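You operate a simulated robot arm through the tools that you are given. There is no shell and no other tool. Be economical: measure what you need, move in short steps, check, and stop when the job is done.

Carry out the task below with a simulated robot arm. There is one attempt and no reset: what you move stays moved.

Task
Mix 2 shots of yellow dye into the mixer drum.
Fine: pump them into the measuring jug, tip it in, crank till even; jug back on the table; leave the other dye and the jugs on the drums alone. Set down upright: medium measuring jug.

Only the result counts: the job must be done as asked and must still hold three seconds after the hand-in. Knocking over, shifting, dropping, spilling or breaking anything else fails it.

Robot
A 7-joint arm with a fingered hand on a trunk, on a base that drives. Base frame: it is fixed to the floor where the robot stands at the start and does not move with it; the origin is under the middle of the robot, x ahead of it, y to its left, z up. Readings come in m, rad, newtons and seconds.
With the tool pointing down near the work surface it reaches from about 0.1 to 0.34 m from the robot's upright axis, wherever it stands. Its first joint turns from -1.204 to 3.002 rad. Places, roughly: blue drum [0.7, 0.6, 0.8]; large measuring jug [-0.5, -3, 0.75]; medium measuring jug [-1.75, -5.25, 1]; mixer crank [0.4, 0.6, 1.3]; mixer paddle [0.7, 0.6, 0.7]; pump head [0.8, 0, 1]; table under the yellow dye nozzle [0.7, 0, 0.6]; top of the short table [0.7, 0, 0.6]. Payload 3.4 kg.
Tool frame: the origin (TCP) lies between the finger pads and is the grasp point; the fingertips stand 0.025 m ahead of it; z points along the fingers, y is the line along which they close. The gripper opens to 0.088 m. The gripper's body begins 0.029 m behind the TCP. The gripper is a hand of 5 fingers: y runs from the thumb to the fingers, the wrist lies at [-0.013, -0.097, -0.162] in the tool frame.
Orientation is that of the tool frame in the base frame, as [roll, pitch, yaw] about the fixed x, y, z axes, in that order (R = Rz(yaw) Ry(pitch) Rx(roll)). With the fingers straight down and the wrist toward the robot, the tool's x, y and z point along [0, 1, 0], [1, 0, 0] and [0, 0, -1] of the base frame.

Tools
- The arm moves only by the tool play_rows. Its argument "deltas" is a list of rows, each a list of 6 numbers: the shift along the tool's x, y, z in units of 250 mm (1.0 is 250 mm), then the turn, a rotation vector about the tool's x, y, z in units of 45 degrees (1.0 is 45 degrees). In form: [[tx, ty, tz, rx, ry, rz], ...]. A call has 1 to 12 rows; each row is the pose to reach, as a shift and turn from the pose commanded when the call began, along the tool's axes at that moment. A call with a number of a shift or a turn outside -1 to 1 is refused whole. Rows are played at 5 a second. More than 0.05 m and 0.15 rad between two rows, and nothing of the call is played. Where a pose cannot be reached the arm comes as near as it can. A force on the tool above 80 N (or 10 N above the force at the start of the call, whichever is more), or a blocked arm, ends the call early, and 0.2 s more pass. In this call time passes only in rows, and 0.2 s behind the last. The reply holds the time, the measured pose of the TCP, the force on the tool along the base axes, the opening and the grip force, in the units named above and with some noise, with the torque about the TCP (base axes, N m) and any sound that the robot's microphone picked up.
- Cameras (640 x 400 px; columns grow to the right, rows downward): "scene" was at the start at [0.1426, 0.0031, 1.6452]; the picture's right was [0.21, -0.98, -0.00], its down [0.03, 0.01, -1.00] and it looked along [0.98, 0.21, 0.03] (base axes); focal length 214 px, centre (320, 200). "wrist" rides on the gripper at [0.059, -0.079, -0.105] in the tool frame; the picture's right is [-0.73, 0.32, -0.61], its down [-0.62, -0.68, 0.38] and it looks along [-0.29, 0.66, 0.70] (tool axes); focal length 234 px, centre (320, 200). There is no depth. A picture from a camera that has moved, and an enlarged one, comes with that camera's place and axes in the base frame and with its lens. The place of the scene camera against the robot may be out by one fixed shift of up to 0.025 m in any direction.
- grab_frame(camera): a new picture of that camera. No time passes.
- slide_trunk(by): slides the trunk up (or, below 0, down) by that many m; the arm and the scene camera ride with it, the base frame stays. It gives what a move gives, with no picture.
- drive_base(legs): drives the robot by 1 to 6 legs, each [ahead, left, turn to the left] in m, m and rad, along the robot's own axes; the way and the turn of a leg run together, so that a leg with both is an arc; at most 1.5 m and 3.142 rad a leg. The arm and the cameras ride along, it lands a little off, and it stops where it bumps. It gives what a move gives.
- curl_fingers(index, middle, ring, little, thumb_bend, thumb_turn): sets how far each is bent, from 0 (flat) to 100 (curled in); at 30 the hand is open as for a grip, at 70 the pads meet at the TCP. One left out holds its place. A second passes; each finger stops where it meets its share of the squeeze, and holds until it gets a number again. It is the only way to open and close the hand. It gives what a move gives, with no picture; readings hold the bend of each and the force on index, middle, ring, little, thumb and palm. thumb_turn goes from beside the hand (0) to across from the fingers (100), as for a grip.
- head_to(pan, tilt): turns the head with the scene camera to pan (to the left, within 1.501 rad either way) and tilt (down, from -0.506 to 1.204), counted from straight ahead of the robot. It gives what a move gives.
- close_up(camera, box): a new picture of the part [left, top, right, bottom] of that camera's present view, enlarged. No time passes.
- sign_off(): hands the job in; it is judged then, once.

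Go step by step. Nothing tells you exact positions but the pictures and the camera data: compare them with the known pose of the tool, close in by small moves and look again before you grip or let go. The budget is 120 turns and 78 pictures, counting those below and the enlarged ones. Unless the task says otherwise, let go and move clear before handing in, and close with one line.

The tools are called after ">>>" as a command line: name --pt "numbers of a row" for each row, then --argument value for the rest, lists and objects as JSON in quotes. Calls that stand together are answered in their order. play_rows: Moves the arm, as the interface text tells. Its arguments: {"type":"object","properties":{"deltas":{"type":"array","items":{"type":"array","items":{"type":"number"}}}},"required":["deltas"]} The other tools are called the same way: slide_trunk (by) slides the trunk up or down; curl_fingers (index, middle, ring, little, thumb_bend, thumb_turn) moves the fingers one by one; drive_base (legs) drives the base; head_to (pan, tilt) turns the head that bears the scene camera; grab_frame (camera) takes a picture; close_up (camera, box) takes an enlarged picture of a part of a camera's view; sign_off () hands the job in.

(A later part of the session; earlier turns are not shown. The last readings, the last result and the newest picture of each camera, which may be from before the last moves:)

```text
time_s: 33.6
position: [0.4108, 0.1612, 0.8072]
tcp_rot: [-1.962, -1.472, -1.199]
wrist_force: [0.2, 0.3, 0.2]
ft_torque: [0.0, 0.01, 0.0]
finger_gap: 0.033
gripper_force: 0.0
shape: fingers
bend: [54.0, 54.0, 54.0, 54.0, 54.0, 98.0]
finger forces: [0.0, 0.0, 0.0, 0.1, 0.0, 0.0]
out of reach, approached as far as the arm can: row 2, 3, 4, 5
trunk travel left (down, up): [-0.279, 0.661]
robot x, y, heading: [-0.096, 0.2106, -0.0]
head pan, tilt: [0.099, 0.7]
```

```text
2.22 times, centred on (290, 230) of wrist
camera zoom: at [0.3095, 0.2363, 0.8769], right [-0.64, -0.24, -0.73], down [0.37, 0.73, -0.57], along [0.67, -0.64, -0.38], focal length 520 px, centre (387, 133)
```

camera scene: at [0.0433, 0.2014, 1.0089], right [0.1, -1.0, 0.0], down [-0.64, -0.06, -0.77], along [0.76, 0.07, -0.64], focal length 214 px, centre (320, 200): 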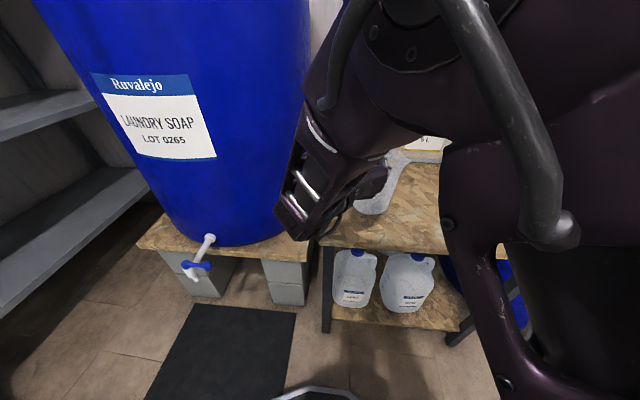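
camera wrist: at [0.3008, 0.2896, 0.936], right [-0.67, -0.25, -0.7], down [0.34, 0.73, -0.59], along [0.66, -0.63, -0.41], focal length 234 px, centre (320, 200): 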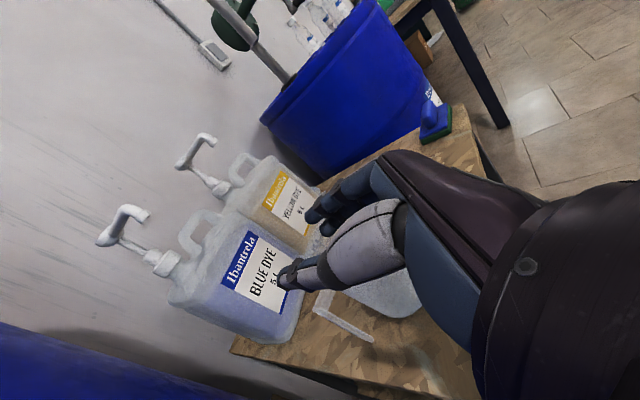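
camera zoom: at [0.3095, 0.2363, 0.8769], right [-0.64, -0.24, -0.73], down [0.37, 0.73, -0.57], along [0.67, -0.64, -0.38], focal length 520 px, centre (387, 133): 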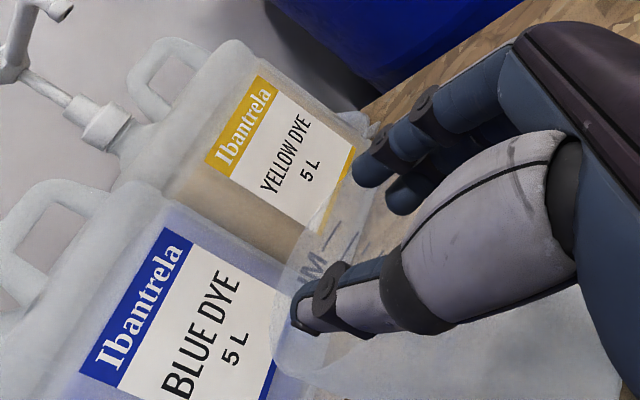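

Orientation A is cramped for this arm. A more natural one is fingers ahead with thumb below: pinch the handle's top strip (fingers above, thumb below in the hook). I'll rise and roll the hand by −90°.

>>> slide_trunk --by 0.12

>>> play_rows --pt "0 0 0 0 0 -0.16" --pt "0 0 0 0 0 -0.32" --pt "0 0 0 0 0 -0.48" --pt "0 0 0 0 0 -0.64" --pt "0 0 0 0 0 -0.8" --pt "0 0 0 0 0 -0.96"

>>> play_rows --pt "0 0 0 0 0 -0.16" --pt "0 0 0 0 0 -0.32" --pt "0 0 0 0 0 -0.48" --pt "0 0 0 0 0 -0.64" --pt "0 0 0 0 0 -0.8" --pt "0 0 0 0 0 -0.96"

>>> grab_frame --camera "scene"

```text
time_s: 35.1
position: [0.4105, 0.1609, 0.9236]
tcp_rot: [-2.009, -1.467, -1.152]
wrist_force: [0.1, -0.5, 0.6]
ft_torque: [0.0, -0.01, -0.01]
finger_gap: 0.0332
gripper_force: 0.2
shape: fingers
bend: [54.0, 54.0, 54.0, 54.0, 54.0, 98.0]
finger forces: [0.0, 0.1, 0.1, 0.0, 0.0, 0.0]
trunk travel left (down, up): [-0.399, 0.541]
robot x, y, heading: [-0.0967, 0.2134, -0.007]
head pan, tilt: [0.099, 0.7]
```

```text
time_s: 36.2
position: [0.3898, 0.1626, 0.9592]
tcp_rot: [2.082, -1.037, 1.137]
wrist_force: [0.1, -0.3, -0.4]
ft_torque: [0.02, -0.02, 0.02]
finger_gap: 0.0331
gripper_force: 0.0
shape: fingers
bend: [54.0, 54.0, 54.0, 54.0, 54.0, 98.0]
finger forces: [0.1, 0.1, 0.1, 0.0, 0.0, 0.0]
out of reach, approached as far as the arm can: row 1, 2, 3, 4, 5
trunk travel left (down, up): [-0.399, 0.541]
robot x, y, heading: [-0.0984, 0.2095, -0.01]
head pan, tilt: [0.099, 0.7]
stopped in row 5: the arm was blocked; the commanded pose is now the measured one
```

```text
time_s: 37.1
position: [0.3806, 0.1718, 0.9418]
tcp_rot: [2.113, -0.67, 1.23]
wrist_force: [-0.4, 0.5, 0.5]
ft_torque: [-0.02, -0.01, 0.02]
finger_gap: 0.0332
gripper_force: 0.1
shape: fingers
bend: [54.0, 54.0, 54.0, 54.0, 54.0, 98.0]
finger forces: [0.0, 0.1, 0.0, 0.1, 0.0, 0.1]
out of reach, approached as far as the arm can: row 1, 2, 3, 4
trunk travel left (down, up): [-0.399, 0.541]
robot x, y, heading: [-0.0966, 0.2065, -0.001]
head pan, tilt: [0.099, 0.7]
stopped in row 4: the arm was blocked; the commanded pose is now the measured one
```

```text
40 pictures are left
camera scene: at [0.0418, 0.2101, 1.1292], right [0.2, -0.98, 0.0], down [-0.63, -0.13, -0.77], along [0.75, 0.16, -0.64], focal length 214 px, centre (320, 200)
```

scene: 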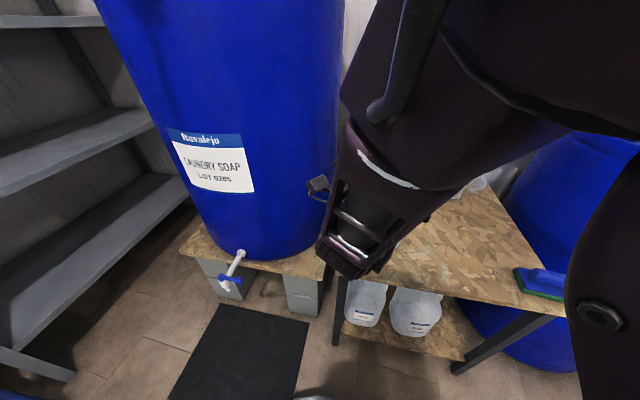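

That roll is limited too, but the earlier orientation (thumb left, fingers right) worked well straight ahead. I'll return to it at a comfortable spot.

>>> play_rows --pt "0.047 0.022 0.004 -0.031 0.065 0.137" --pt "0.095 0.045 0.008 -0.063 0.129 0.274" --pt "0.142 0.067 0.012 -0.094 0.194 0.41" --pt "0.19 0.089 0.016 -0.126 0.258 0.547" --pt "0.237 0.111 0.02 -0.157 0.323 0.684" --pt "0.285 0.134 0.024 -0.189 0.387 0.821" --pt "0.332 0.156 0.028 -0.22 0.452 0.958"

```text
time_s: 38.7
position: [0.4217, 0.21, 1.018]
tcp_rot: [1.997, -1.496, 1.163]
wrist_force: [0.1, -0.1, -0.2]
ft_torque: [-0.04, -0.01, -0.01]
finger_gap: 0.0333
gripper_force: 0.0
shape: fingers
bend: [54.0, 54.0, 54.0, 54.0, 54.0, 98.0]
finger forces: [0.1, 0.0, 0.0, 0.1, 0.1, 0.0]
trunk travel left (down, up): [-0.399, 0.541]
robot x, y, heading: [-0.0951, 0.2136, 0.0]
head pan, tilt: [0.099, 0.7]
```

Back in orientation A. I test how far ahead it can reach at this safe height.

>>> play_rows --pt "0 0 0.15 0 0 0" --pt "0 0 0.3 0 0 0" --pt "0 0 0.45 0 0 0" --pt "0 0 0.6 0 0 0"

>>> grab_frame --camera "scene"

```text
time_s: 39.7
position: [0.5725, 0.2134, 1.0094]
tcp_rot: [1.98, -1.492, 1.177]
wrist_force: [-0.1, 0.3, -0.5]
ft_torque: [0.01, 0.02, 0.0]
finger_gap: 0.0332
gripper_force: 0.2
shape: fingers
bend: [54.0, 54.0, 54.0, 54.0, 54.0, 98.0]
finger forces: [0.0, 0.1, 0.0, 0.0, 0.0, 0.0]
trunk travel left (down, up): [-0.399, 0.541]
robot x, y, heading: [-0.0963, 0.2131, -0.002]
head pan, tilt: [0.099, 0.7]
```

```text
39 pictures are left
camera scene: at [0.0442, 0.2013, 1.1286], right [0.1, -1.0, 0.0], down [-0.64, -0.06, -0.76], along [0.76, 0.07, -0.64], focal length 214 px, centre (320, 200)
```

scene: 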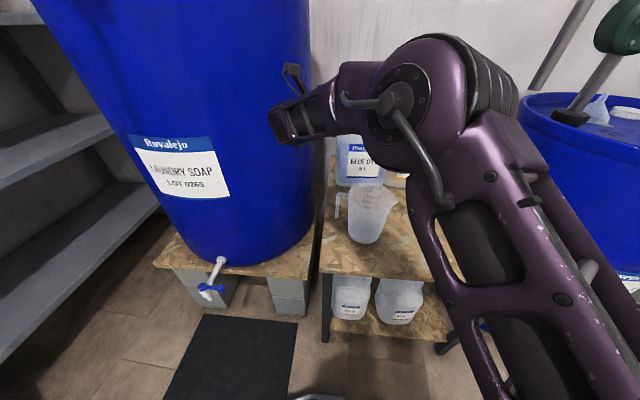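

Now I see it: in this pose the elbow sits right where the jug stands — that was what nudged it. Yawing the hand ~45° left relative to the robot should move the elbow behind; testing that here.

>>> play_rows --pt "0 0 -0.05 0.16 0 0" --pt "0 0 -0.1 0.33 0 0" --pt "0 0 -0.15 0.5 0 0" --pt "0 0 -0.2 0.66 0 0" --pt "0 0 -0.25 0.83 0 0" --pt "0 0 -0.28 1.0 0 0"

>>> grab_frame --camera "scene"

```text
time_s: 41.1
position: [0.5008, 0.2106, 1.014]
tcp_rot: [2.759, -1.496, 1.184]
wrist_force: [-0.4, 0.0, 0.5]
ft_torque: [-0.03, -0.02, 0.0]
finger_gap: 0.0333
gripper_force: 0.1
shape: fingers
bend: [54.0, 54.0, 54.0, 54.0, 54.0, 98.0]
finger forces: [0.1, 0.0, 0.0, 0.0, 0.0, 0.0]
trunk travel left (down, up): [-0.399, 0.541]
robot x, y, heading: [-0.0983, 0.211, -0.004]
head pan, tilt: [0.099, 0.7]
```

```text
38 pictures are left
camera scene: at [0.0434, 0.2003, 1.1287], right [0.09, -1.0, 0.0], down [-0.64, -0.06, -0.77], along [0.76, 0.07, -0.64], focal length 214 px, centre (320, 200)
```

scene: 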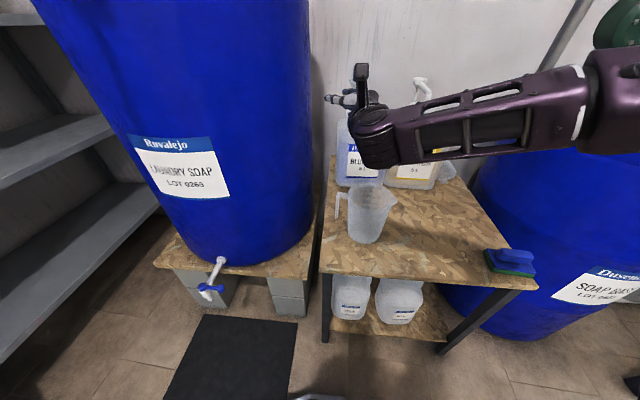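

Excellent: the elbow flipped to the right and the view is clear. I'll turn the robot 33° right and shift left, so the hand faces the handle nearly along +x with the forearm behind.

>>> drive_base --legs '[[0, 0, -0.576], [-0.151, 0.2525, 0]]'

>>> head_to --pan 0.1 --tilt 0.75

>>> grab_frame --camera "scene"

>>> grab_frame --camera "wrist"

```text
time_s: 44.7
position: [0.4111, 0.1701, 1.0124]
tcp_rot: [2.848, -1.503, 0.518]
wrist_force: [-0.2, -0.7, 0.7]
ft_torque: [-0.02, 0.0, 0.0]
finger_gap: 0.0331
gripper_force: 0.0
shape: fingers
bend: [54.0, 54.0, 54.0, 54.0, 54.0, 98.0]
finger forces: [0.1, 0.0, 0.0, 0.0, 0.2, 0.0]
trunk travel left (down, up): [-0.399, 0.541]
robot x, y, heading: [-0.0878, 0.5018, -0.574]
head pan, tilt: [0.099, 0.7]
```

```text
time_s: 45.4
position: [0.4142, 0.1878, 1.0151]
tcp_rot: [2.716, -1.488, 0.655]
wrist_force: [-1.0, 0.0, 0.4]
ft_torque: [-0.02, 0.02, 0.0]
finger_gap: 0.0331
gripper_force: 0.1
shape: fingers
bend: [54.0, 54.0, 54.0, 54.0, 54.0, 98.0]
finger forces: [0.1, 0.0, 0.0, 0.1, 0.0, 0.0]
trunk travel left (down, up): [-0.399, 0.541]
robot x, y, heading: [-0.0921, 0.5014, -0.574]
head pan, tilt: [0.099, 0.75]
```

```text
37 pictures are left
camera scene: at [0.0156, 0.4091, 1.1268], right [-0.46, -0.89, -0.01], down [-0.6, 0.32, -0.73], along [0.66, -0.33, -0.68], focal length 214 px, centre (320, 200)
```

scene: 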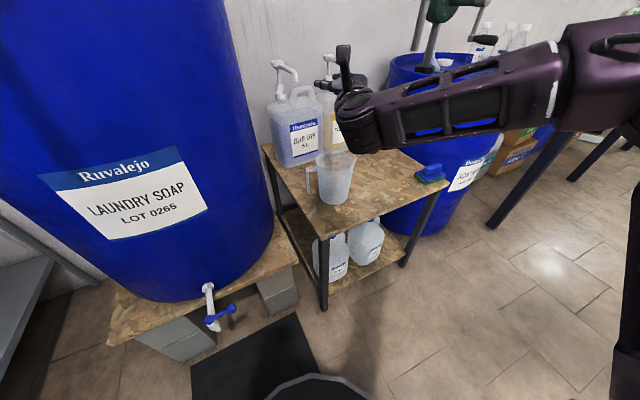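

```text
36 pictures are left
camera wrist: at [0.2975, 0.2428, 1.0775], right [-0.56, -0.49, -0.67], down [0.18, 0.72, -0.67], along [0.81, -0.5, -0.32], focal length 234 px, centre (320, 200)
```

wrist: 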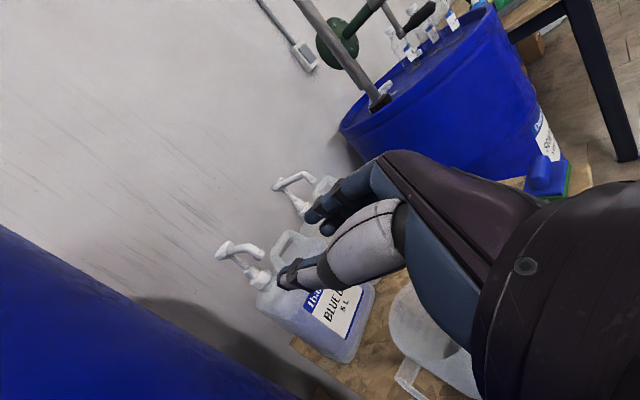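

Jug handle corner confirmed near (0.53, 0.20). Lowering to grip height.

>>> slide_trunk --by -0.325

>>> close_up --camera "wrist" --box '[180, 140, 400, 320]'

```text
time_s: 48.6
position: [0.4202, 0.1863, 0.6883]
tcp_rot: [2.781, -1.487, 0.587]
wrist_force: [-0.3, 0.3, 0.6]
ft_torque: [0.03, 0.06, 0.0]
finger_gap: 0.033
gripper_force: 0.1
shape: fingers
bend: [54.0, 54.0, 54.0, 54.0, 54.0, 98.0]
finger forces: [0.0, 0.1, 0.0, 0.0, 0.0, 0.0]
trunk travel left (down, up): [-0.074, 0.866]
robot x, y, heading: [-0.0904, 0.4999, -0.575]
head pan, tilt: [0.099, 0.75]
```

```text
2.22 times, centred on (290, 230) of wrist
camera zoom: at [0.3044, 0.242, 0.7514], right [-0.57, -0.48, -0.67], down [0.18, 0.72, -0.67], along [0.8, -0.5, -0.32], focal length 520 px, centre (387, 133)
```

zoom: 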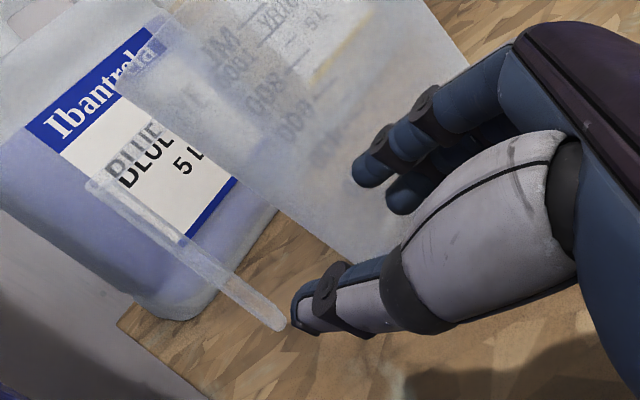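

Bar is at (0.522, 0.212) and the hand's line (13° left) leads right to it. Advance 60 %, check, then the rest.

>>> drive_base --legs '[[0.045, 0.048, 0]]'

>>> close_up --camera "wrist" --box '[180, 140, 400, 320]'

```text
time_s: 49.6
position: [0.5128, 0.2071, 0.6873]
tcp_rot: [2.749, -1.486, 0.616]
wrist_force: [-0.7, -0.2, 0.3]
ft_torque: [0.04, 0.0, -0.01]
finger_gap: 0.0328
gripper_force: 0.3
shape: fingers
bend: [54.0, 54.0, 54.0, 54.0, 54.0, 98.0]
finger forces: [0.0, 0.2, 0.0, 0.1, 0.0, 0.0]
trunk travel left (down, up): [-0.074, 0.866]
robot x, y, heading: [0.0065, 0.5276, -0.581]
head pan, tilt: [0.099, 0.75]
```

```text
2.22 times, centred on (290, 230) of wrist
camera zoom: at [0.3983, 0.2628, 0.7511], right [-0.57, -0.48, -0.66], down [0.18, 0.72, -0.67], along [0.8, -0.5, -0.32], focal length 520 px, centre (387, 133)
```

zoom: 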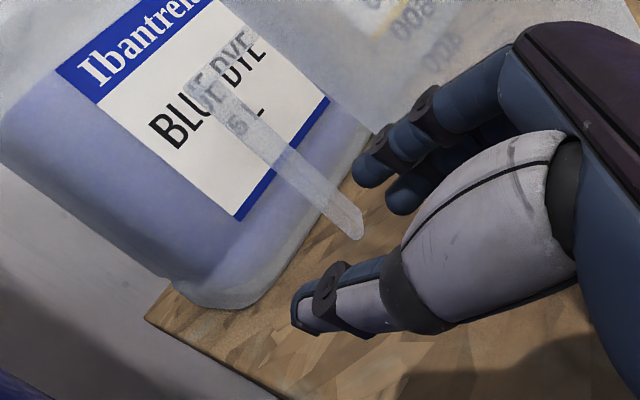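

The base overshot and the jug seems to have slid further. I check with the scene camera.

>>> grab_frame --camera "scene"

>>> grab_frame --camera "wrist"

```text
33 pictures are left
camera scene: at [0.1196, 0.4344, 0.8014], right [-0.46, -0.89, -0.01], down [-0.6, 0.32, -0.73], along [0.65, -0.33, -0.68], focal length 214 px, centre (320, 200)
```

scene: 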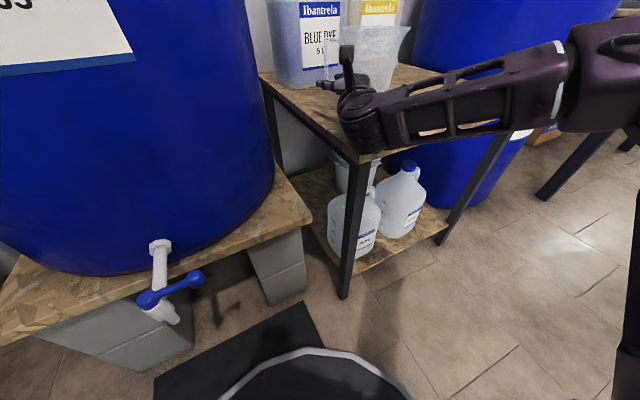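

```text
32 pictures are left
camera wrist: at [0.3983, 0.2628, 0.7511], right [-0.57, -0.48, -0.66], down [0.18, 0.72, -0.67], along [0.8, -0.5, -0.32], focal length 234 px, centre (320, 200)
```

wrist: 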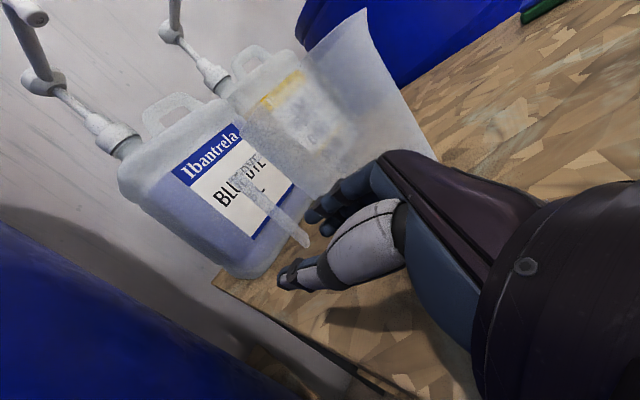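

The base overshoots, so the last bit must be done with the arm. I retract slightly and turn the hand ~18° right so the knuckles stay clear of the jug body.

>>> play_rows --pt "0 -0.02 -0.08 0 0 0" --pt "0 -0.04 -0.16 -0.1 0 0" --pt "0 -0.045 -0.166 -0.25 0 0" --pt "0 -0.047 -0.166 -0.4 0 0"

>>> close_up --camera "wrist" --box '[160, 80, 400, 300]'

```text
time_s: 50.6
position: [0.4736, 0.2146, 0.6891]
tcp_rot: [2.375, -1.475, 0.671]
wrist_force: [0.5, -1.0, 0.3]
ft_torque: [-0.01, -0.04, 0.02]
finger_gap: 0.0327
gripper_force: 0.1
shape: fingers
bend: [54.0, 54.0, 54.0, 54.0, 54.0, 98.0]
finger forces: [0.0, 0.0, 0.1, 0.0, 0.1, 0.0]
trunk travel left (down, up): [-0.074, 0.866]
robot x, y, heading: [0.0045, 0.5247, -0.581]
head pan, tilt: [0.099, 0.75]
```

```text
1.82 times, centred on (280, 190) of wrist
camera zoom: at [0.3812, 0.3069, 0.7502], right [-0.69, -0.3, -0.66], down [0.4, 0.6, -0.69], along [0.61, -0.74, -0.29], focal length 426 px, centre (393, 218)
```

zoom: 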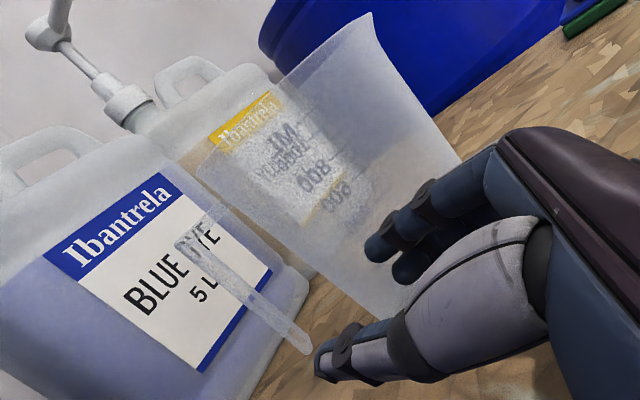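

Bar at about (0.602, 0.184); hand line is now good. Advance slowly with the arm, most of the way, and check.

>>> play_rows --pt "0.01 0.005 0.06 0 0 0" --pt "0.015 0.01 0.12 0 0 0" --pt "0.02 0.015 0.18 0 0 0" --pt "0.025 0.02 0.24 0 0 0" --pt "0.03 0.022 0.3 0 0 0" --pt "0.035 0.024 0.36 0 0 0"

>>> close_up --camera "wrist" --box '[160, 80, 400, 300]'

```text
time_s: 52.0
position: [0.5652, 0.2004, 0.6921]
tcp_rot: [2.366, -1.474, 0.685]
wrist_force: [1.1, 0.3, -0.5]
ft_torque: [-0.04, -0.02, -0.02]
finger_gap: 0.0329
gripper_force: 0.1
shape: fingers
bend: [54.0, 54.0, 54.0, 54.0, 54.0, 98.0]
finger forces: [0.1, 0.1, 0.0, 0.0, 0.0, 0.0]
trunk travel left (down, up): [-0.074, 0.866]
robot x, y, heading: [0.0058, 0.5266, -0.58]
head pan, tilt: [0.099, 0.75]
```

```text
1.82 times, centred on (280, 190) of wrist
camera zoom: at [0.4721, 0.292, 0.7521], right [-0.69, -0.31, -0.66], down [0.39, 0.6, -0.69], along [0.61, -0.74, -0.29], focal length 426 px, centre (393, 218)
```

zoom: 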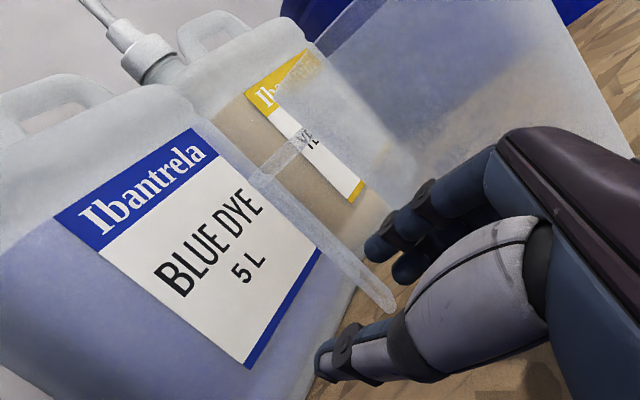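

Re-triangulating with several frames: the bar's far edge is at (0.590, 0.190) and hasn't moved since; fingertips are already around it. Advance 0.022 and close.

>>> play_rows --pt "0 0 0.045 0 0 0" --pt "0.005 0.01 0.09 0 0 0"

>>> close_up --camera "wrist" --box '[160, 80, 400, 300]'

```text
time_s: 52.6
position: [0.5862, 0.1979, 0.692]
tcp_rot: [2.385, -1.475, 0.664]
wrist_force: [0.6, 0.2, -0.1]
ft_torque: [-0.01, -0.02, -0.03]
finger_gap: 0.0334
gripper_force: 0.0
shape: fingers
bend: [54.0, 54.0, 54.0, 54.0, 54.0, 98.0]
finger forces: [0.0, 0.1, 0.1, 0.1, 0.0, 0.0]
trunk travel left (down, up): [-0.074, 0.866]
robot x, y, heading: [0.0029, 0.5252, -0.576]
head pan, tilt: [0.099, 0.75]
```

```text
1.82 times, centred on (280, 190) of wrist
camera zoom: at [0.4938, 0.2895, 0.7525], right [-0.69, -0.31, -0.66], down [0.39, 0.6, -0.69], along [0.61, -0.73, -0.29], focal length 426 px, centre (393, 218)
```

zoom: 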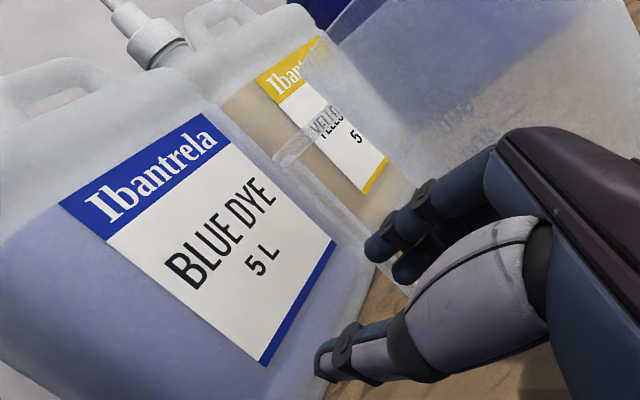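

The bar is actually just outside-right of the fingertips (fingers hide it), so I was nudging its outer face. I retreat 0.075 and shift right 0.03, then re-measure.

>>> play_rows --pt "0 0 -0.1 0 0 0" --pt "0 0 -0.2 0 0 0" --pt "0 0 -0.3 0 0 0" --pt "0 0.12 -0.3 0 0 0"

>>> close_up --camera "wrist" --box '[160, 80, 400, 300]'

```text
time_s: 53.6
position: [0.5099, 0.1753, 0.6987]
tcp_rot: [2.374, -1.476, 0.677]
wrist_force: [-0.5, 0.2, -1.4]
ft_torque: [-0.02, 0.03, 0.0]
finger_gap: 0.0329
gripper_force: 0.2
shape: fingers
bend: [54.0, 54.0, 54.0, 54.0, 54.0, 98.0]
finger forces: [0.0, 0.1, 0.0, 0.0, 0.0, 0.0]
trunk travel left (down, up): [-0.074, 0.866]
robot x, y, heading: [0.0075, 0.5266, -0.583]
head pan, tilt: [0.099, 0.75]
```

```text
1.82 times, centred on (280, 190) of wrist
camera zoom: at [0.4169, 0.2659, 0.7596], right [-0.69, -0.31, -0.66], down [0.39, 0.6, -0.69], along [0.61, -0.73, -0.29], focal length 426 px, centre (393, 218)
```

zoom: 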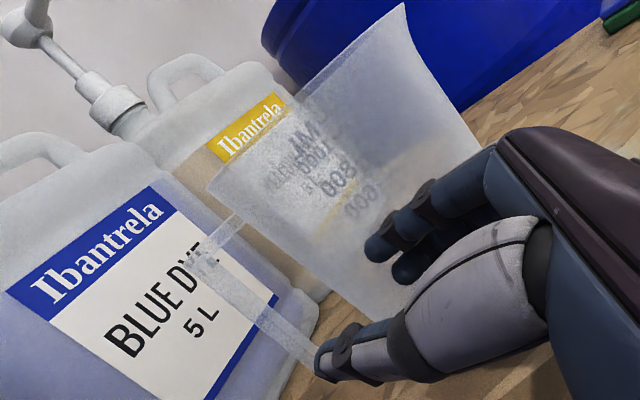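

The handle has turned to face away-left (bearing ~45°), so gripping it here is poor. Before choosing the grip I raise up and test how far the hand can roll for pouring (no pictures needed).

>>> slide_trunk --by 0.35

>>> play_rows --pt "0 0 0 0 0 0.18" --pt "0 0 0 0 0 0.36" --pt "0 0 0 0 0 0.54" --pt "0 0 0 0 0 0.72" --pt "0 0 0 0 0 0.9" --pt "0 0 0 0 0 1.0"

>>> play_rows --pt "0 0 0 0 0 0.18" --pt "0 0 0 0 0 0.36" --pt "0 0 0 0 0 0.54" --pt "0 0 0 0 0 0.72" --pt "0 0 0 0 0 0.9" --pt "0 0 0 0 0 1.0"

```text
time_s: 57.0
position: [0.5093, 0.1744, 1.0492]
tcp_rot: [2.386, -1.475, 0.665]
wrist_force: [0.4, 0.7, -0.6]
ft_torque: [0.0, 0.01, -0.01]
finger_gap: 0.0328
gripper_force: 0.0
shape: fingers
bend: [54.0, 54.0, 54.0, 54.0, 54.0, 98.0]
finger forces: [0.0, 0.1, 0.0, 0.1, 0.0, 0.0]
trunk travel left (down, up): [-0.424, 0.516]
robot x, y, heading: [0.0054, 0.5262, -0.58]
head pan, tilt: [0.099, 0.75]
```

```text
time_s: 58.4
position: [0.5104, 0.1756, 1.0499]
tcp_rot: [-1.676, -0.846, -1.585]
wrist_force: [-0.2, 0.2, -0.8]
ft_torque: [0.02, -0.01, -0.02]
finger_gap: 0.0328
gripper_force: 0.2
shape: fingers
bend: [54.0, 54.0, 54.0, 54.0, 54.0, 98.0]
finger forces: [0.0, 0.0, 0.0, 0.1, 0.0, 0.0]
trunk travel left (down, up): [-0.424, 0.516]
robot x, y, heading: [0.0057, 0.5238, -0.582]
head pan, tilt: [0.099, 0.75]
```

```text
time_s: 59.8
position: [0.5091, 0.1734, 1.0491]
tcp_rot: [-1.64, -0.063, -1.662]
wrist_force: [0.4, 0.3, -0.3]
ft_torque: [0.03, -0.04, 0.02]
finger_gap: 0.0331
gripper_force: 0.1
shape: fingers
bend: [54.0, 54.0, 54.0, 54.0, 54.0, 98.0]
finger forces: [0.0, 0.1, 0.1, 0.0, 0.0, 0.0]
trunk travel left (down, up): [-0.424, 0.516]
robot x, y, heading: [0.0077, 0.526, -0.584]
head pan, tilt: [0.099, 0.75]
```

Roll of +90° works freely. I test another +90°.

>>> play_rows --pt "0 0 0 0 0 0.18" --pt "0 0 0 0 0 0.36" --pt "0 0 0 0 0 0.54" --pt "0 0 0 0 0 0.72" --pt "0 0 0 0 0 0.9" --pt "0 0 0 0 0 1.0"

>>> play_rows --pt "0 0 0 0 0 0.18" --pt "0 0 0 0 0 0.36" --pt "0 0 0 0 0 0.54" --pt "0 0 0 0 0 0.72" --pt "0 0 0 0 0 0.9" --pt "0 0 0 0 0 1.0"

>>> grab_frame --camera "scene"

```text
time_s: 61.2
position: [0.5103, 0.1733, 1.0498]
tcp_rot: [-1.662, 0.719, -1.722]
wrist_force: [-0.3, -0.9, 0.0]
ft_torque: [0.02, 0.01, 0.01]
finger_gap: 0.0332
gripper_force: 0.1
shape: fingers
bend: [54.0, 54.0, 54.0, 54.0, 54.0, 98.0]
finger forces: [0.1, 0.0, 0.1, 0.0, 0.1, 0.0]
trunk travel left (down, up): [-0.424, 0.516]
robot x, y, heading: [0.0078, 0.5245, -0.578]
head pan, tilt: [0.099, 0.75]
```

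```text
time_s: 62.6
position: [0.5099, 0.1743, 1.0486]
tcp_rot: [-2.399, 1.479, -2.488]
wrist_force: [-0.7, 0.3, -0.3]
ft_torque: [-0.02, -0.01, -0.02]
finger_gap: 0.0329
gripper_force: 0.0
shape: fingers
bend: [54.0, 54.0, 54.0, 54.0, 54.0, 98.0]
finger forces: [0.0, 0.0, 0.1, 0.0, 0.0, 0.0]
trunk travel left (down, up): [-0.424, 0.516]
robot x, y, heading: [0.0013, 0.5254, -0.584]
head pan, tilt: [0.099, 0.75]
```

```text
27 pictures are left
camera scene: at [0.1161, 0.4299, 1.1514], right [-0.46, -0.89, -0.01], down [-0.6, 0.32, -0.73], along [0.65, -0.33, -0.68], focal length 214 px, centre (320, 200)
```

scene: 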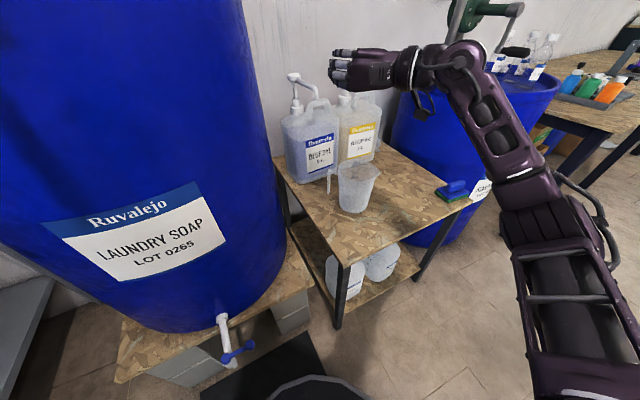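

Rolling covers a full 180°, so pouring left or right is possible. New plan: pinch the jug's right rim wall (thumb outside, fingers inside) with the hand pitched down, and later pour to the left by rolling. First reposition the robot squarely in front of the table.

>>> drive_base --legs '[[0.199, -0.449, 0], [0, 0, 0.58]]'

>>> play_rows --pt "0 0 0 0 -0.16 0" --pt "0 0 0 0 -0.32 0" --pt "0 0 0 0 -0.48 0" --pt "0 0 0 0 -0.64 0" --pt "0 0 0 0 -0.8 0"

```text
time_s: 67.1
position: [0.5387, 0.0329, 1.0477]
tcp_rot: [-2.393, 1.476, -1.903]
wrist_force: [-0.1, 0.9, 0.6]
ft_torque: [0.0, -0.02, -0.05]
finger_gap: 0.0329
gripper_force: 0.0
shape: fingers
bend: [54.0, 54.0, 54.0, 54.0, 54.0, 98.0]
finger forces: [0.0, 0.1, 0.1, 0.0, 0.0, 0.1]
trunk travel left (down, up): [-0.424, 0.516]
robot x, y, heading: [-0.0782, 0.0487, -0.0]
head pan, tilt: [0.099, 0.75]
```

```text
time_s: 68.3
position: [0.5404, 0.0328, 1.0484]
tcp_rot: [-0.12, 1.009, 0.39]
wrist_force: [-0.3, 0.2, 0.8]
ft_torque: [0.02, 0.0, -0.03]
finger_gap: 0.0327
gripper_force: 0.2
shape: fingers
bend: [54.0, 54.0, 54.0, 54.0, 54.0, 98.0]
finger forces: [0.0, 0.0, 0.0, 0.0, 0.0, 0.0]
trunk travel left (down, up): [-0.424, 0.516]
robot x, y, heading: [-0.0762, 0.0477, 0.004]
head pan, tilt: [0.099, 0.75]
```

That pitched up; reversing to pitch the fingers down instead.

>>> play_rows --pt "0 0 0 0 0.18 0" --pt "0 0 0 0 0.36 0" --pt "0 0 0 0 0.54 0" --pt "0 0 0 0 0.72 0" --pt "0 0 0 0 0.9 0" --pt "0 0 0 0 1.0 0"

>>> play_rows --pt "0 0 0 0 0.18 0" --pt "0 0 0 0 0.36 0" --pt "0 0 0 0 0.54 0" --pt "0 0 0 0 0.72 0" --pt "0 0 0 0 0.9 0" --pt "0 0 0 0 1.0 0"

>>> grab_frame --camera "scene"

>>> grab_frame --camera "wrist"

```text
time_s: 69.7
position: [0.5396, 0.0331, 1.0474]
tcp_rot: [-2.858, 1.331, -2.374]
wrist_force: [0.0, -0.2, 0.0]
ft_torque: [0.03, 0.01, -0.02]
finger_gap: 0.0328
gripper_force: 0.0
shape: fingers
bend: [54.0, 54.0, 54.0, 54.0, 54.0, 98.0]
finger forces: [0.0, 0.1, 0.0, 0.0, 0.0, 0.0]
trunk travel left (down, up): [-0.424, 0.516]
robot x, y, heading: [-0.0751, 0.048, 0.002]
head pan, tilt: [0.099, 0.75]
```

```text
time_s: 71.1
position: [0.5314, 0.0377, 1.0422]
tcp_rot: [-3.055, 0.636, -2.579]
wrist_force: [-0.3, -0.1, 0.3]
ft_torque: [0.02, 0.01, 0.03]
finger_gap: 0.033
gripper_force: 0.0
shape: fingers
bend: [54.0, 54.0, 54.0, 54.0, 54.0, 98.0]
finger forces: [0.0, 0.0, 0.0, 0.0, 0.0, 0.0]
out of reach, approached as far as the arm can: row 6
trunk travel left (down, up): [-0.424, 0.516]
robot x, y, heading: [-0.071, 0.0443, 0.003]
head pan, tilt: [0.099, 0.75]
```

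```text
26 pictures are left
camera scene: at [0.0621, 0.0391, 1.1494], right [0.1, -0.99, 0.0], down [-0.68, -0.07, -0.73], along [0.73, 0.07, -0.68], focal length 214 px, centre (320, 200)
```

scene: 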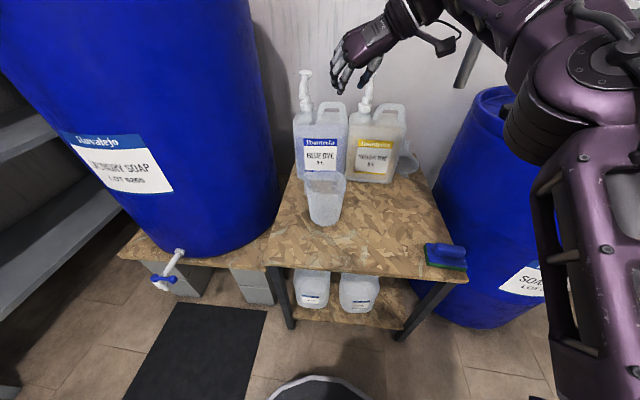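

```text
25 pictures are left
camera wrist: at [0.4726, -0.0823, 1.0961], right [0.01, 0.45, 0.9], down [0.97, -0.23, 0.11], along [0.26, 0.86, -0.43], focal length 234 px, centre (320, 200)
```

wrist: 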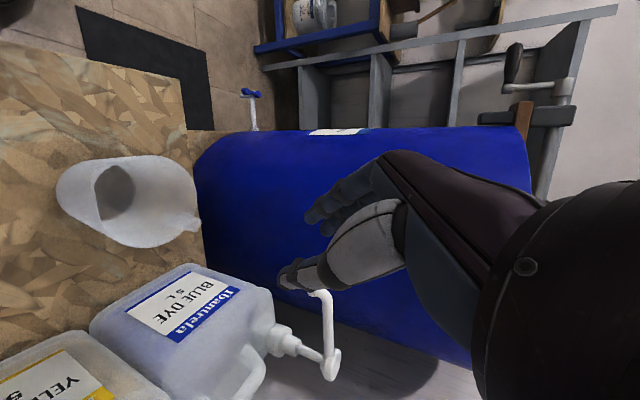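

Great posture: hand pitched 53° down, view clear. Jug centre (0.562, 0.086), handle bearing ~48°. I'll open slightly, move over the right rim wall point (0.589, 0.037) and lower to just above the rim.

>>> play_rows --pt "-0.08 -0.06 0.063 0 0 0" --pt "-0.156 -0.117 0.126 0 0 0"

>>> curl_fingers --index 48 --middle 48 --ring 48 --little 48 --thumb_bend 48

>>> slide_trunk --by -0.235

>>> grab_frame --camera "wrist"

>>> grab_frame --camera "scene"

```text
time_s: 71.7
position: [0.5317, 0.0377, 1.0398]
tcp_rot: [-3.056, 0.633, -2.58]
wrist_force: [-0.5, 0.1, 0.1]
ft_torque: [0.03, -0.01, 0.03]
finger_gap: 0.033
gripper_force: 0.1
shape: fingers
bend: [54.0, 54.0, 54.0, 54.0, 54.0, 98.0]
finger forces: [0.0, 0.0, 0.0, 0.0, 0.0, 0.0]
out of reach, approached as far as the arm can: row 1, 2
trunk travel left (down, up): [-0.424, 0.516]
robot x, y, heading: [-0.0772, 0.044, 0.001]
head pan, tilt: [0.099, 0.75]
```

```text
time_s: 72.7
position: [0.5324, 0.0367, 1.041]
tcp_rot: [-3.054, 0.633, -2.578]
wrist_force: [0.1, 0.6, -0.9]
ft_torque: [0.03, 0.01, -0.02]
finger_gap: 0.0454
gripper_force: 0.0
shape: fingers
bend: [48.0, 48.0, 48.0, 48.0, 48.0, 98.0]
finger forces: [0.0, 0.0, 0.0, 0.0, 0.0, 0.0]
trunk travel left (down, up): [-0.424, 0.516]
robot x, y, heading: [-0.0771, 0.046, 0.002]
head pan, tilt: [0.099, 0.75]
```

```text
time_s: 75.1
position: [0.531, 0.0381, 0.8043]
tcp_rot: [-3.054, 0.634, -2.578]
wrist_force: [0.2, 0.2, 0.4]
ft_torque: [-0.01, 0.04, -0.01]
finger_gap: 0.0454
gripper_force: 0.0
shape: fingers
bend: [48.0, 48.0, 48.0, 48.0, 48.0, 98.0]
finger forces: [0.1, 0.0, 0.0, 0.1, 0.0, 0.1]
trunk travel left (down, up): [-0.189, 0.751]
robot x, y, heading: [-0.0783, 0.0501, -0.006]
head pan, tilt: [0.099, 0.75]
```

```text
24 pictures are left
camera wrist: at [0.4726, -0.0821, 0.8606], right [0.01, 0.45, 0.89], down [0.97, -0.23, 0.11], along [0.26, 0.86, -0.43], focal length 234 px, centre (320, 200)
```

wrist: 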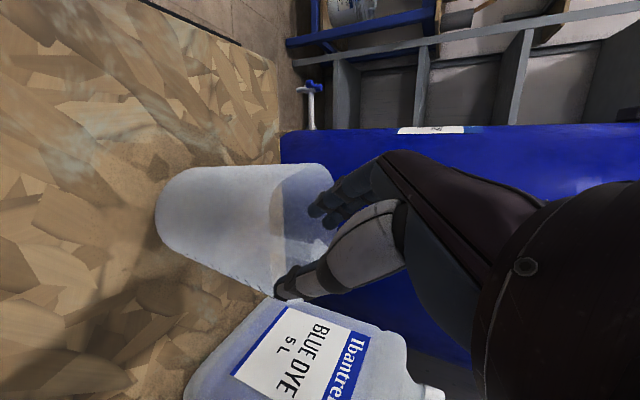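

```text
23 pictures are left
camera scene: at [0.0619, 0.0394, 0.9145], right [0.1, -0.99, 0.0], down [-0.68, -0.07, -0.73], along [0.73, 0.07, -0.68], focal length 214 px, centre (320, 200)
```

scene: 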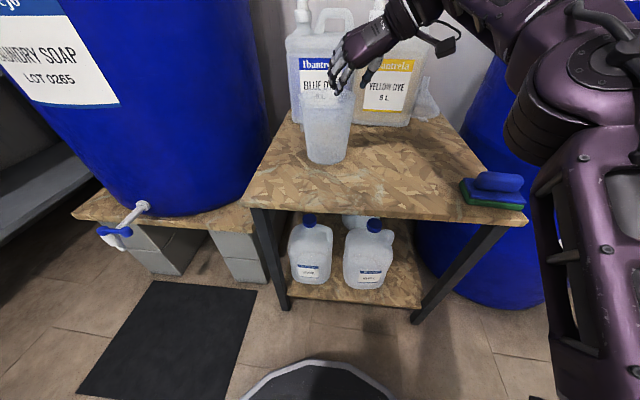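

The arm is at its reach limit here, so I move the base 0.055 forward at this height (fingertips just above the rim).

>>> drive_base --legs '[[0.055, 0, 0]]'

>>> close_up --camera "wrist" --box '[140, 120, 440, 320]'

```text
time_s: 76.1
position: [0.5876, 0.0377, 0.8052]
tcp_rot: [-3.055, 0.633, -2.579]
wrist_force: [1.3, -0.3, 0.3]
ft_torque: [0.01, -0.01, -0.02]
finger_gap: 0.0454
gripper_force: 0.0
shape: fingers
bend: [48.0, 48.0, 48.0, 48.0, 48.0, 98.0]
finger forces: [0.0, 0.0, 0.1, 0.0, 0.1, 0.1]
trunk travel left (down, up): [-0.189, 0.751]
robot x, y, heading: [-0.0214, 0.0498, -0.005]
head pan, tilt: [0.099, 0.75]
```

```text
2.00 times, centred on (290, 220) of wrist
camera zoom: at [0.5283, -0.0822, 0.8603], right [0.01, 0.45, 0.89], down [0.97, -0.23, 0.11], along [0.26, 0.86, -0.43], focal length 468 px, centre (380, 160)
```

zoom: 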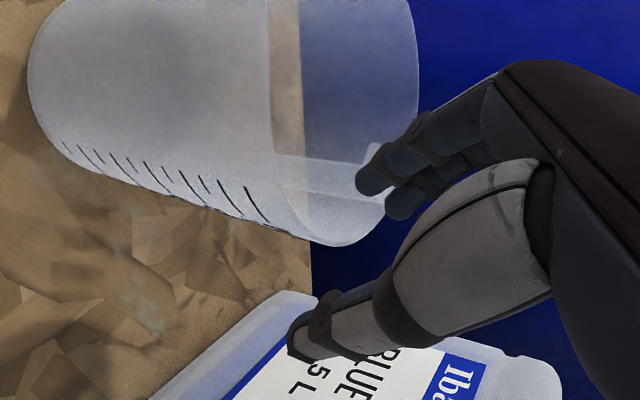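

Refined: jug centre ≈ (0.558, 0.10), so the wall point is ≈ (0.586, 0.049). I shift 0.011 left and lower onto the rim.

>>> play_rows --pt "-0.019 0.042 0.011 0 0 0"

>>> slide_trunk --by -0.04

>>> close_up --camera "wrist" --box '[140, 120, 440, 320]'

```text
time_s: 76.5
position: [0.5861, 0.0495, 0.8055]
tcp_rot: [-3.055, 0.632, -2.584]
wrist_force: [-0.4, -0.2, -0.1]
ft_torque: [0.01, -0.01, 0.0]
finger_gap: 0.0456
gripper_force: 0.0
shape: fingers
bend: [48.0, 48.0, 48.0, 48.0, 48.0, 98.0]
finger forces: [0.0, 0.1, 0.0, 0.1, 0.1, 0.1]
trunk travel left (down, up): [-0.189, 0.751]
robot x, y, heading: [-0.0199, 0.0453, -0.002]
head pan, tilt: [0.099, 0.75]
```

```text
time_s: 77.3
position: [0.5872, 0.0493, 0.7656]
tcp_rot: [-3.053, 0.633, -2.578]
wrist_force: [-0.9, 0.2, 0.0]
ft_torque: [0.0, -0.02, 0.01]
finger_gap: 0.0454
gripper_force: 0.1
shape: fingers
bend: [48.0, 48.0, 48.0, 48.0, 48.0, 98.0]
finger forces: [0.0, 0.1, 0.0, 0.0, 0.0, 0.1]
trunk travel left (down, up): [-0.149, 0.791]
robot x, y, heading: [-0.0186, 0.0438, -0.001]
head pan, tilt: [0.099, 0.75]
```

```text
2.00 times, centred on (290, 220) of wrist
camera zoom: at [0.5282, -0.0702, 0.8203], right [0.01, 0.45, 0.89], down [0.97, -0.23, 0.11], along [0.26, 0.86, -0.43], focal length 468 px, centre (380, 160)
```

zoom: 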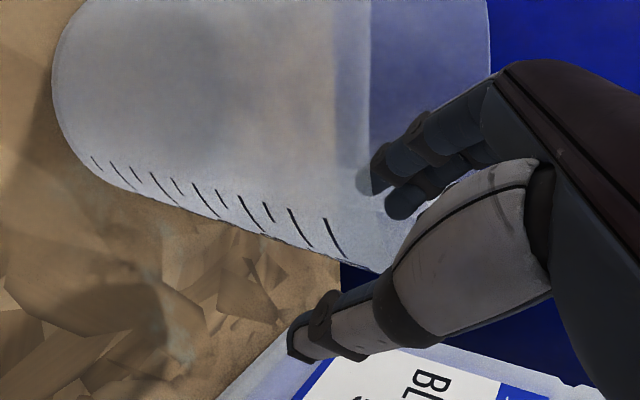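

Fingertips are going inside the wall and the thumb is outside; rim at z≈0.755. Lower 0.017 more and close.

>>> slide_trunk --by -0.017

>>> curl_fingers --index 68 --middle 68 --ring 68 --little 68 --thumb_bend 68

>>> close_up --camera "wrist" --box '[140, 120, 440, 320]'

```text
time_s: 77.9
position: [0.5867, 0.0499, 0.7483]
tcp_rot: [-3.053, 0.633, -2.577]
wrist_force: [-1.3, 0.5, -0.3]
ft_torque: [-0.01, 0.0, 0.0]
finger_gap: 0.0456
gripper_force: 0.0
shape: fingers
bend: [48.0, 48.0, 48.0, 48.0, 48.0, 98.0]
finger forces: [0.0, 0.0, 0.0, 0.0, 0.0, 0.0]
trunk travel left (down, up): [-0.132, 0.808]
robot x, y, heading: [-0.0229, 0.045, -0.002]
head pan, tilt: [0.099, 0.75]
```

```text
time_s: 78.9
position: [0.5867, 0.0501, 0.7486]
tcp_rot: [-3.056, 0.635, -2.578]
wrist_force: [-0.7, 1.1, -0.7]
ft_torque: [0.0, 0.01, -0.03]
finger_gap: 0.0028
gripper_force: 0.3
shape: fingers
bend: [68.0, 68.0, 68.0, 68.0, 68.0, 97.0]
finger forces: [0.2, 0.0, 0.0, 0.0, 0.1, 0.0]
trunk travel left (down, up): [-0.132, 0.808]
robot x, y, heading: [-0.0224, 0.0453, 0.001]
head pan, tilt: [0.099, 0.75]
```

```text
2.00 times, centred on (290, 220) of wrist
camera zoom: at [0.5282, -0.0702, 0.8033], right [0.01, 0.45, 0.89], down [0.97, -0.23, 0.11], along [0.26, 0.86, -0.43], focal length 468 px, centre (380, 160)
```

zoom: 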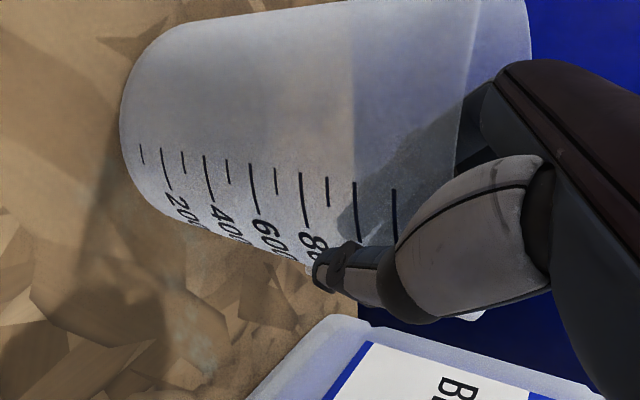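

The wall is between thumb and fingers, only lightly held. Squeeze harder, then lift slightly.

>>> curl_fingers --index 80 --middle 80 --ring 80 --little 80 --thumb_bend 80

>>> slide_trunk --by 0.03

>>> grab_frame --camera "scene"

```text
time_s: 79.9
position: [0.5871, 0.0493, 0.7496]
tcp_rot: [-3.054, 0.633, -2.578]
wrist_force: [-0.5, 0.1, -1.2]
ft_torque: [-0.1, 0.01, -0.01]
finger_gap: 0.0001
gripper_force: 12.2
shape: fingers
bend: [77.0, 79.0, 80.0, 80.0, 71.0, 94.0]
finger forces: [8.7, 4.0, 0.1, 0.1, 12.2, 0.0]
trunk travel left (down, up): [-0.132, 0.808]
robot x, y, heading: [-0.019, 0.0447, 0.0]
head pan, tilt: [0.099, 0.75]
```

```text
time_s: 80.7
position: [0.5866, 0.0497, 0.779]
tcp_rot: [-3.055, 0.634, -2.578]
wrist_force: [0.5, -0.8, -1.3]
ft_torque: [-0.03, 0.05, 0.0]
finger_gap: 0.0
gripper_force: 12.6
shape: fingers
bend: [77.0, 79.0, 80.0, 80.0, 71.0, 94.0]
finger forces: [8.6, 4.0, 0.0, 0.0, 12.3, 0.1]
trunk travel left (down, up): [-0.162, 0.778]
robot x, y, heading: [-0.0208, 0.0432, 0.0]
head pan, tilt: [0.099, 0.75]
```

```text
19 pictures are left
camera scene: at [0.1176, 0.0393, 0.8875], right [0.1, -0.99, 0.0], down [-0.68, -0.07, -0.73], along [0.73, 0.07, -0.68], focal length 214 px, centre (320, 200)
```

scene: 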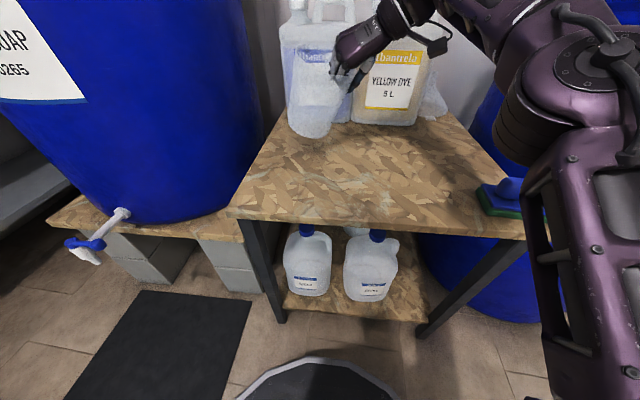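

The jug is pinched and lifted (≈1.3 N). The soap drum on the right limits my elbow, so I'll move the jug right with the arm rather than the base, then look.

>>> slide_trunk --by 0.06

>>> play_rows --pt "0.05 -0.1 -0.028 0 0 0" --pt "0.1 -0.2 -0.056 0 0 0" --pt "0.15 -0.3 -0.084 0 0 0" --pt "0.2 -0.4 -0.112 0 0 0" --pt "0.223 -0.452 -0.126 0 0 0"

>>> grab_frame --camera "scene"

```text
time_s: 81.7
position: [0.5875, 0.0499, 0.8381]
tcp_rot: [-3.054, 0.634, -2.578]
wrist_force: [-0.1, 0.5, -1.0]
ft_torque: [-0.06, 0.05, -0.01]
finger_gap: 0.0003
gripper_force: 12.2
shape: fingers
bend: [77.0, 79.0, 80.0, 80.0, 71.0, 94.0]
finger forces: [8.7, 4.2, 0.1, 0.0, 12.3, 0.0]
trunk travel left (down, up): [-0.222, 0.718]
robot x, y, heading: [-0.023, 0.0469, -0.001]
head pan, tilt: [0.099, 0.75]
```

```text
time_s: 82.9
position: [0.5785, -0.0489, 0.8306]
tcp_rot: [-3.053, 0.636, -2.578]
wrist_force: [-0.7, -0.6, -1.3]
ft_torque: [-0.1, 0.03, 0.0]
finger_gap: 0.0001
gripper_force: 12.5
shape: fingers
bend: [78.0, 79.0, 80.0, 80.0, 71.0, 94.0]
finger forces: [9.4, 3.4, 0.0, 0.0, 12.4, 0.0]
out of reach, approached as far as the arm can: row 2, 3, 4, 5
trunk travel left (down, up): [-0.222, 0.718]
robot x, y, heading: [-0.0224, 0.0496, -0.004]
head pan, tilt: [0.099, 0.75]
```

```text
18 pictures are left
camera scene: at [0.1177, 0.0408, 0.9474], right [0.1, -0.99, 0.0], down [-0.68, -0.07, -0.73], along [0.73, 0.07, -0.68], focal length 214 px, centre (320, 200)
```

scene: 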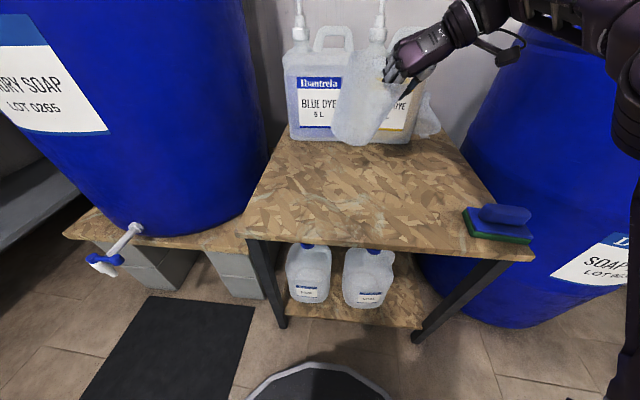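

The jug hangs a bit tilted. I'll set it on the table here, let it level, re-grip lightly and slide it along the table to the nozzle.

>>> slide_trunk --by -0.06

>>> slide_trunk --by -0.018

>>> curl_fingers --index 62 --middle 62 --ring 62 --little 62 --thumb_bend 62

>>> grab_frame --camera "wrist"

```text
time_s: 83.9
position: [0.5781, -0.0519, 0.771]
tcp_rot: [-3.054, 0.634, -2.578]
wrist_force: [0.2, 0.6, -1.4]
ft_torque: [-0.05, 0.02, -0.01]
finger_gap: 0.0001
gripper_force: 12.8
shape: fingers
bend: [78.0, 79.0, 80.0, 80.0, 71.0, 94.0]
finger forces: [9.5, 3.4, 0.1, 0.1, 12.4, 0.0]
trunk travel left (down, up): [-0.162, 0.778]
robot x, y, heading: [-0.0185, 0.0449, 0.005]
head pan, tilt: [0.099, 0.75]
```

```text
time_s: 84.5
position: [0.5782, -0.0512, 0.7526]
tcp_rot: [-3.056, 0.635, -2.58]
wrist_force: [0.2, -0.1, -1.0]
ft_torque: [-0.02, 0.05, -0.01]
finger_gap: 0.0
gripper_force: 12.7
shape: fingers
bend: [78.0, 79.0, 80.0, 80.0, 71.0, 94.0]
finger forces: [9.4, 3.4, 0.1, 0.1, 12.4, 0.0]
trunk travel left (down, up): [-0.144, 0.796]
robot x, y, heading: [-0.0181, 0.0449, -0.003]
head pan, tilt: [0.099, 0.75]
```

```text
time_s: 85.5
position: [0.5782, -0.0511, 0.7517]
tcp_rot: [-3.055, 0.636, -2.58]
wrist_force: [0.5, -0.6, 0.8]
ft_torque: [-0.02, 0.02, 0.0]
finger_gap: 0.0149
gripper_force: 0.2
shape: fingers
bend: [62.0, 62.0, 62.0, 62.0, 62.0, 97.0]
finger forces: [0.4, 0.0, 0.1, 0.0, 0.0, 0.0]
trunk travel left (down, up): [-0.144, 0.796]
robot x, y, heading: [-0.0206, 0.0479, 0.002]
head pan, tilt: [0.099, 0.75]
```

```text
17 pictures are left
camera wrist: at [0.5187, -0.1709, 0.807], right [0.01, 0.45, 0.9], down [0.97, -0.23, 0.11], along [0.26, 0.86, -0.43], focal length 234 px, centre (320, 200)
```

wrist: 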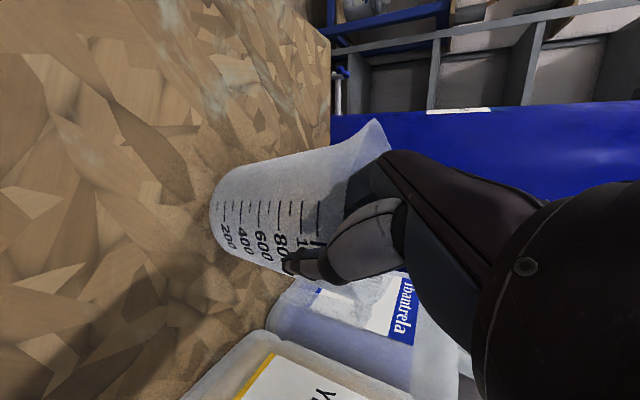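

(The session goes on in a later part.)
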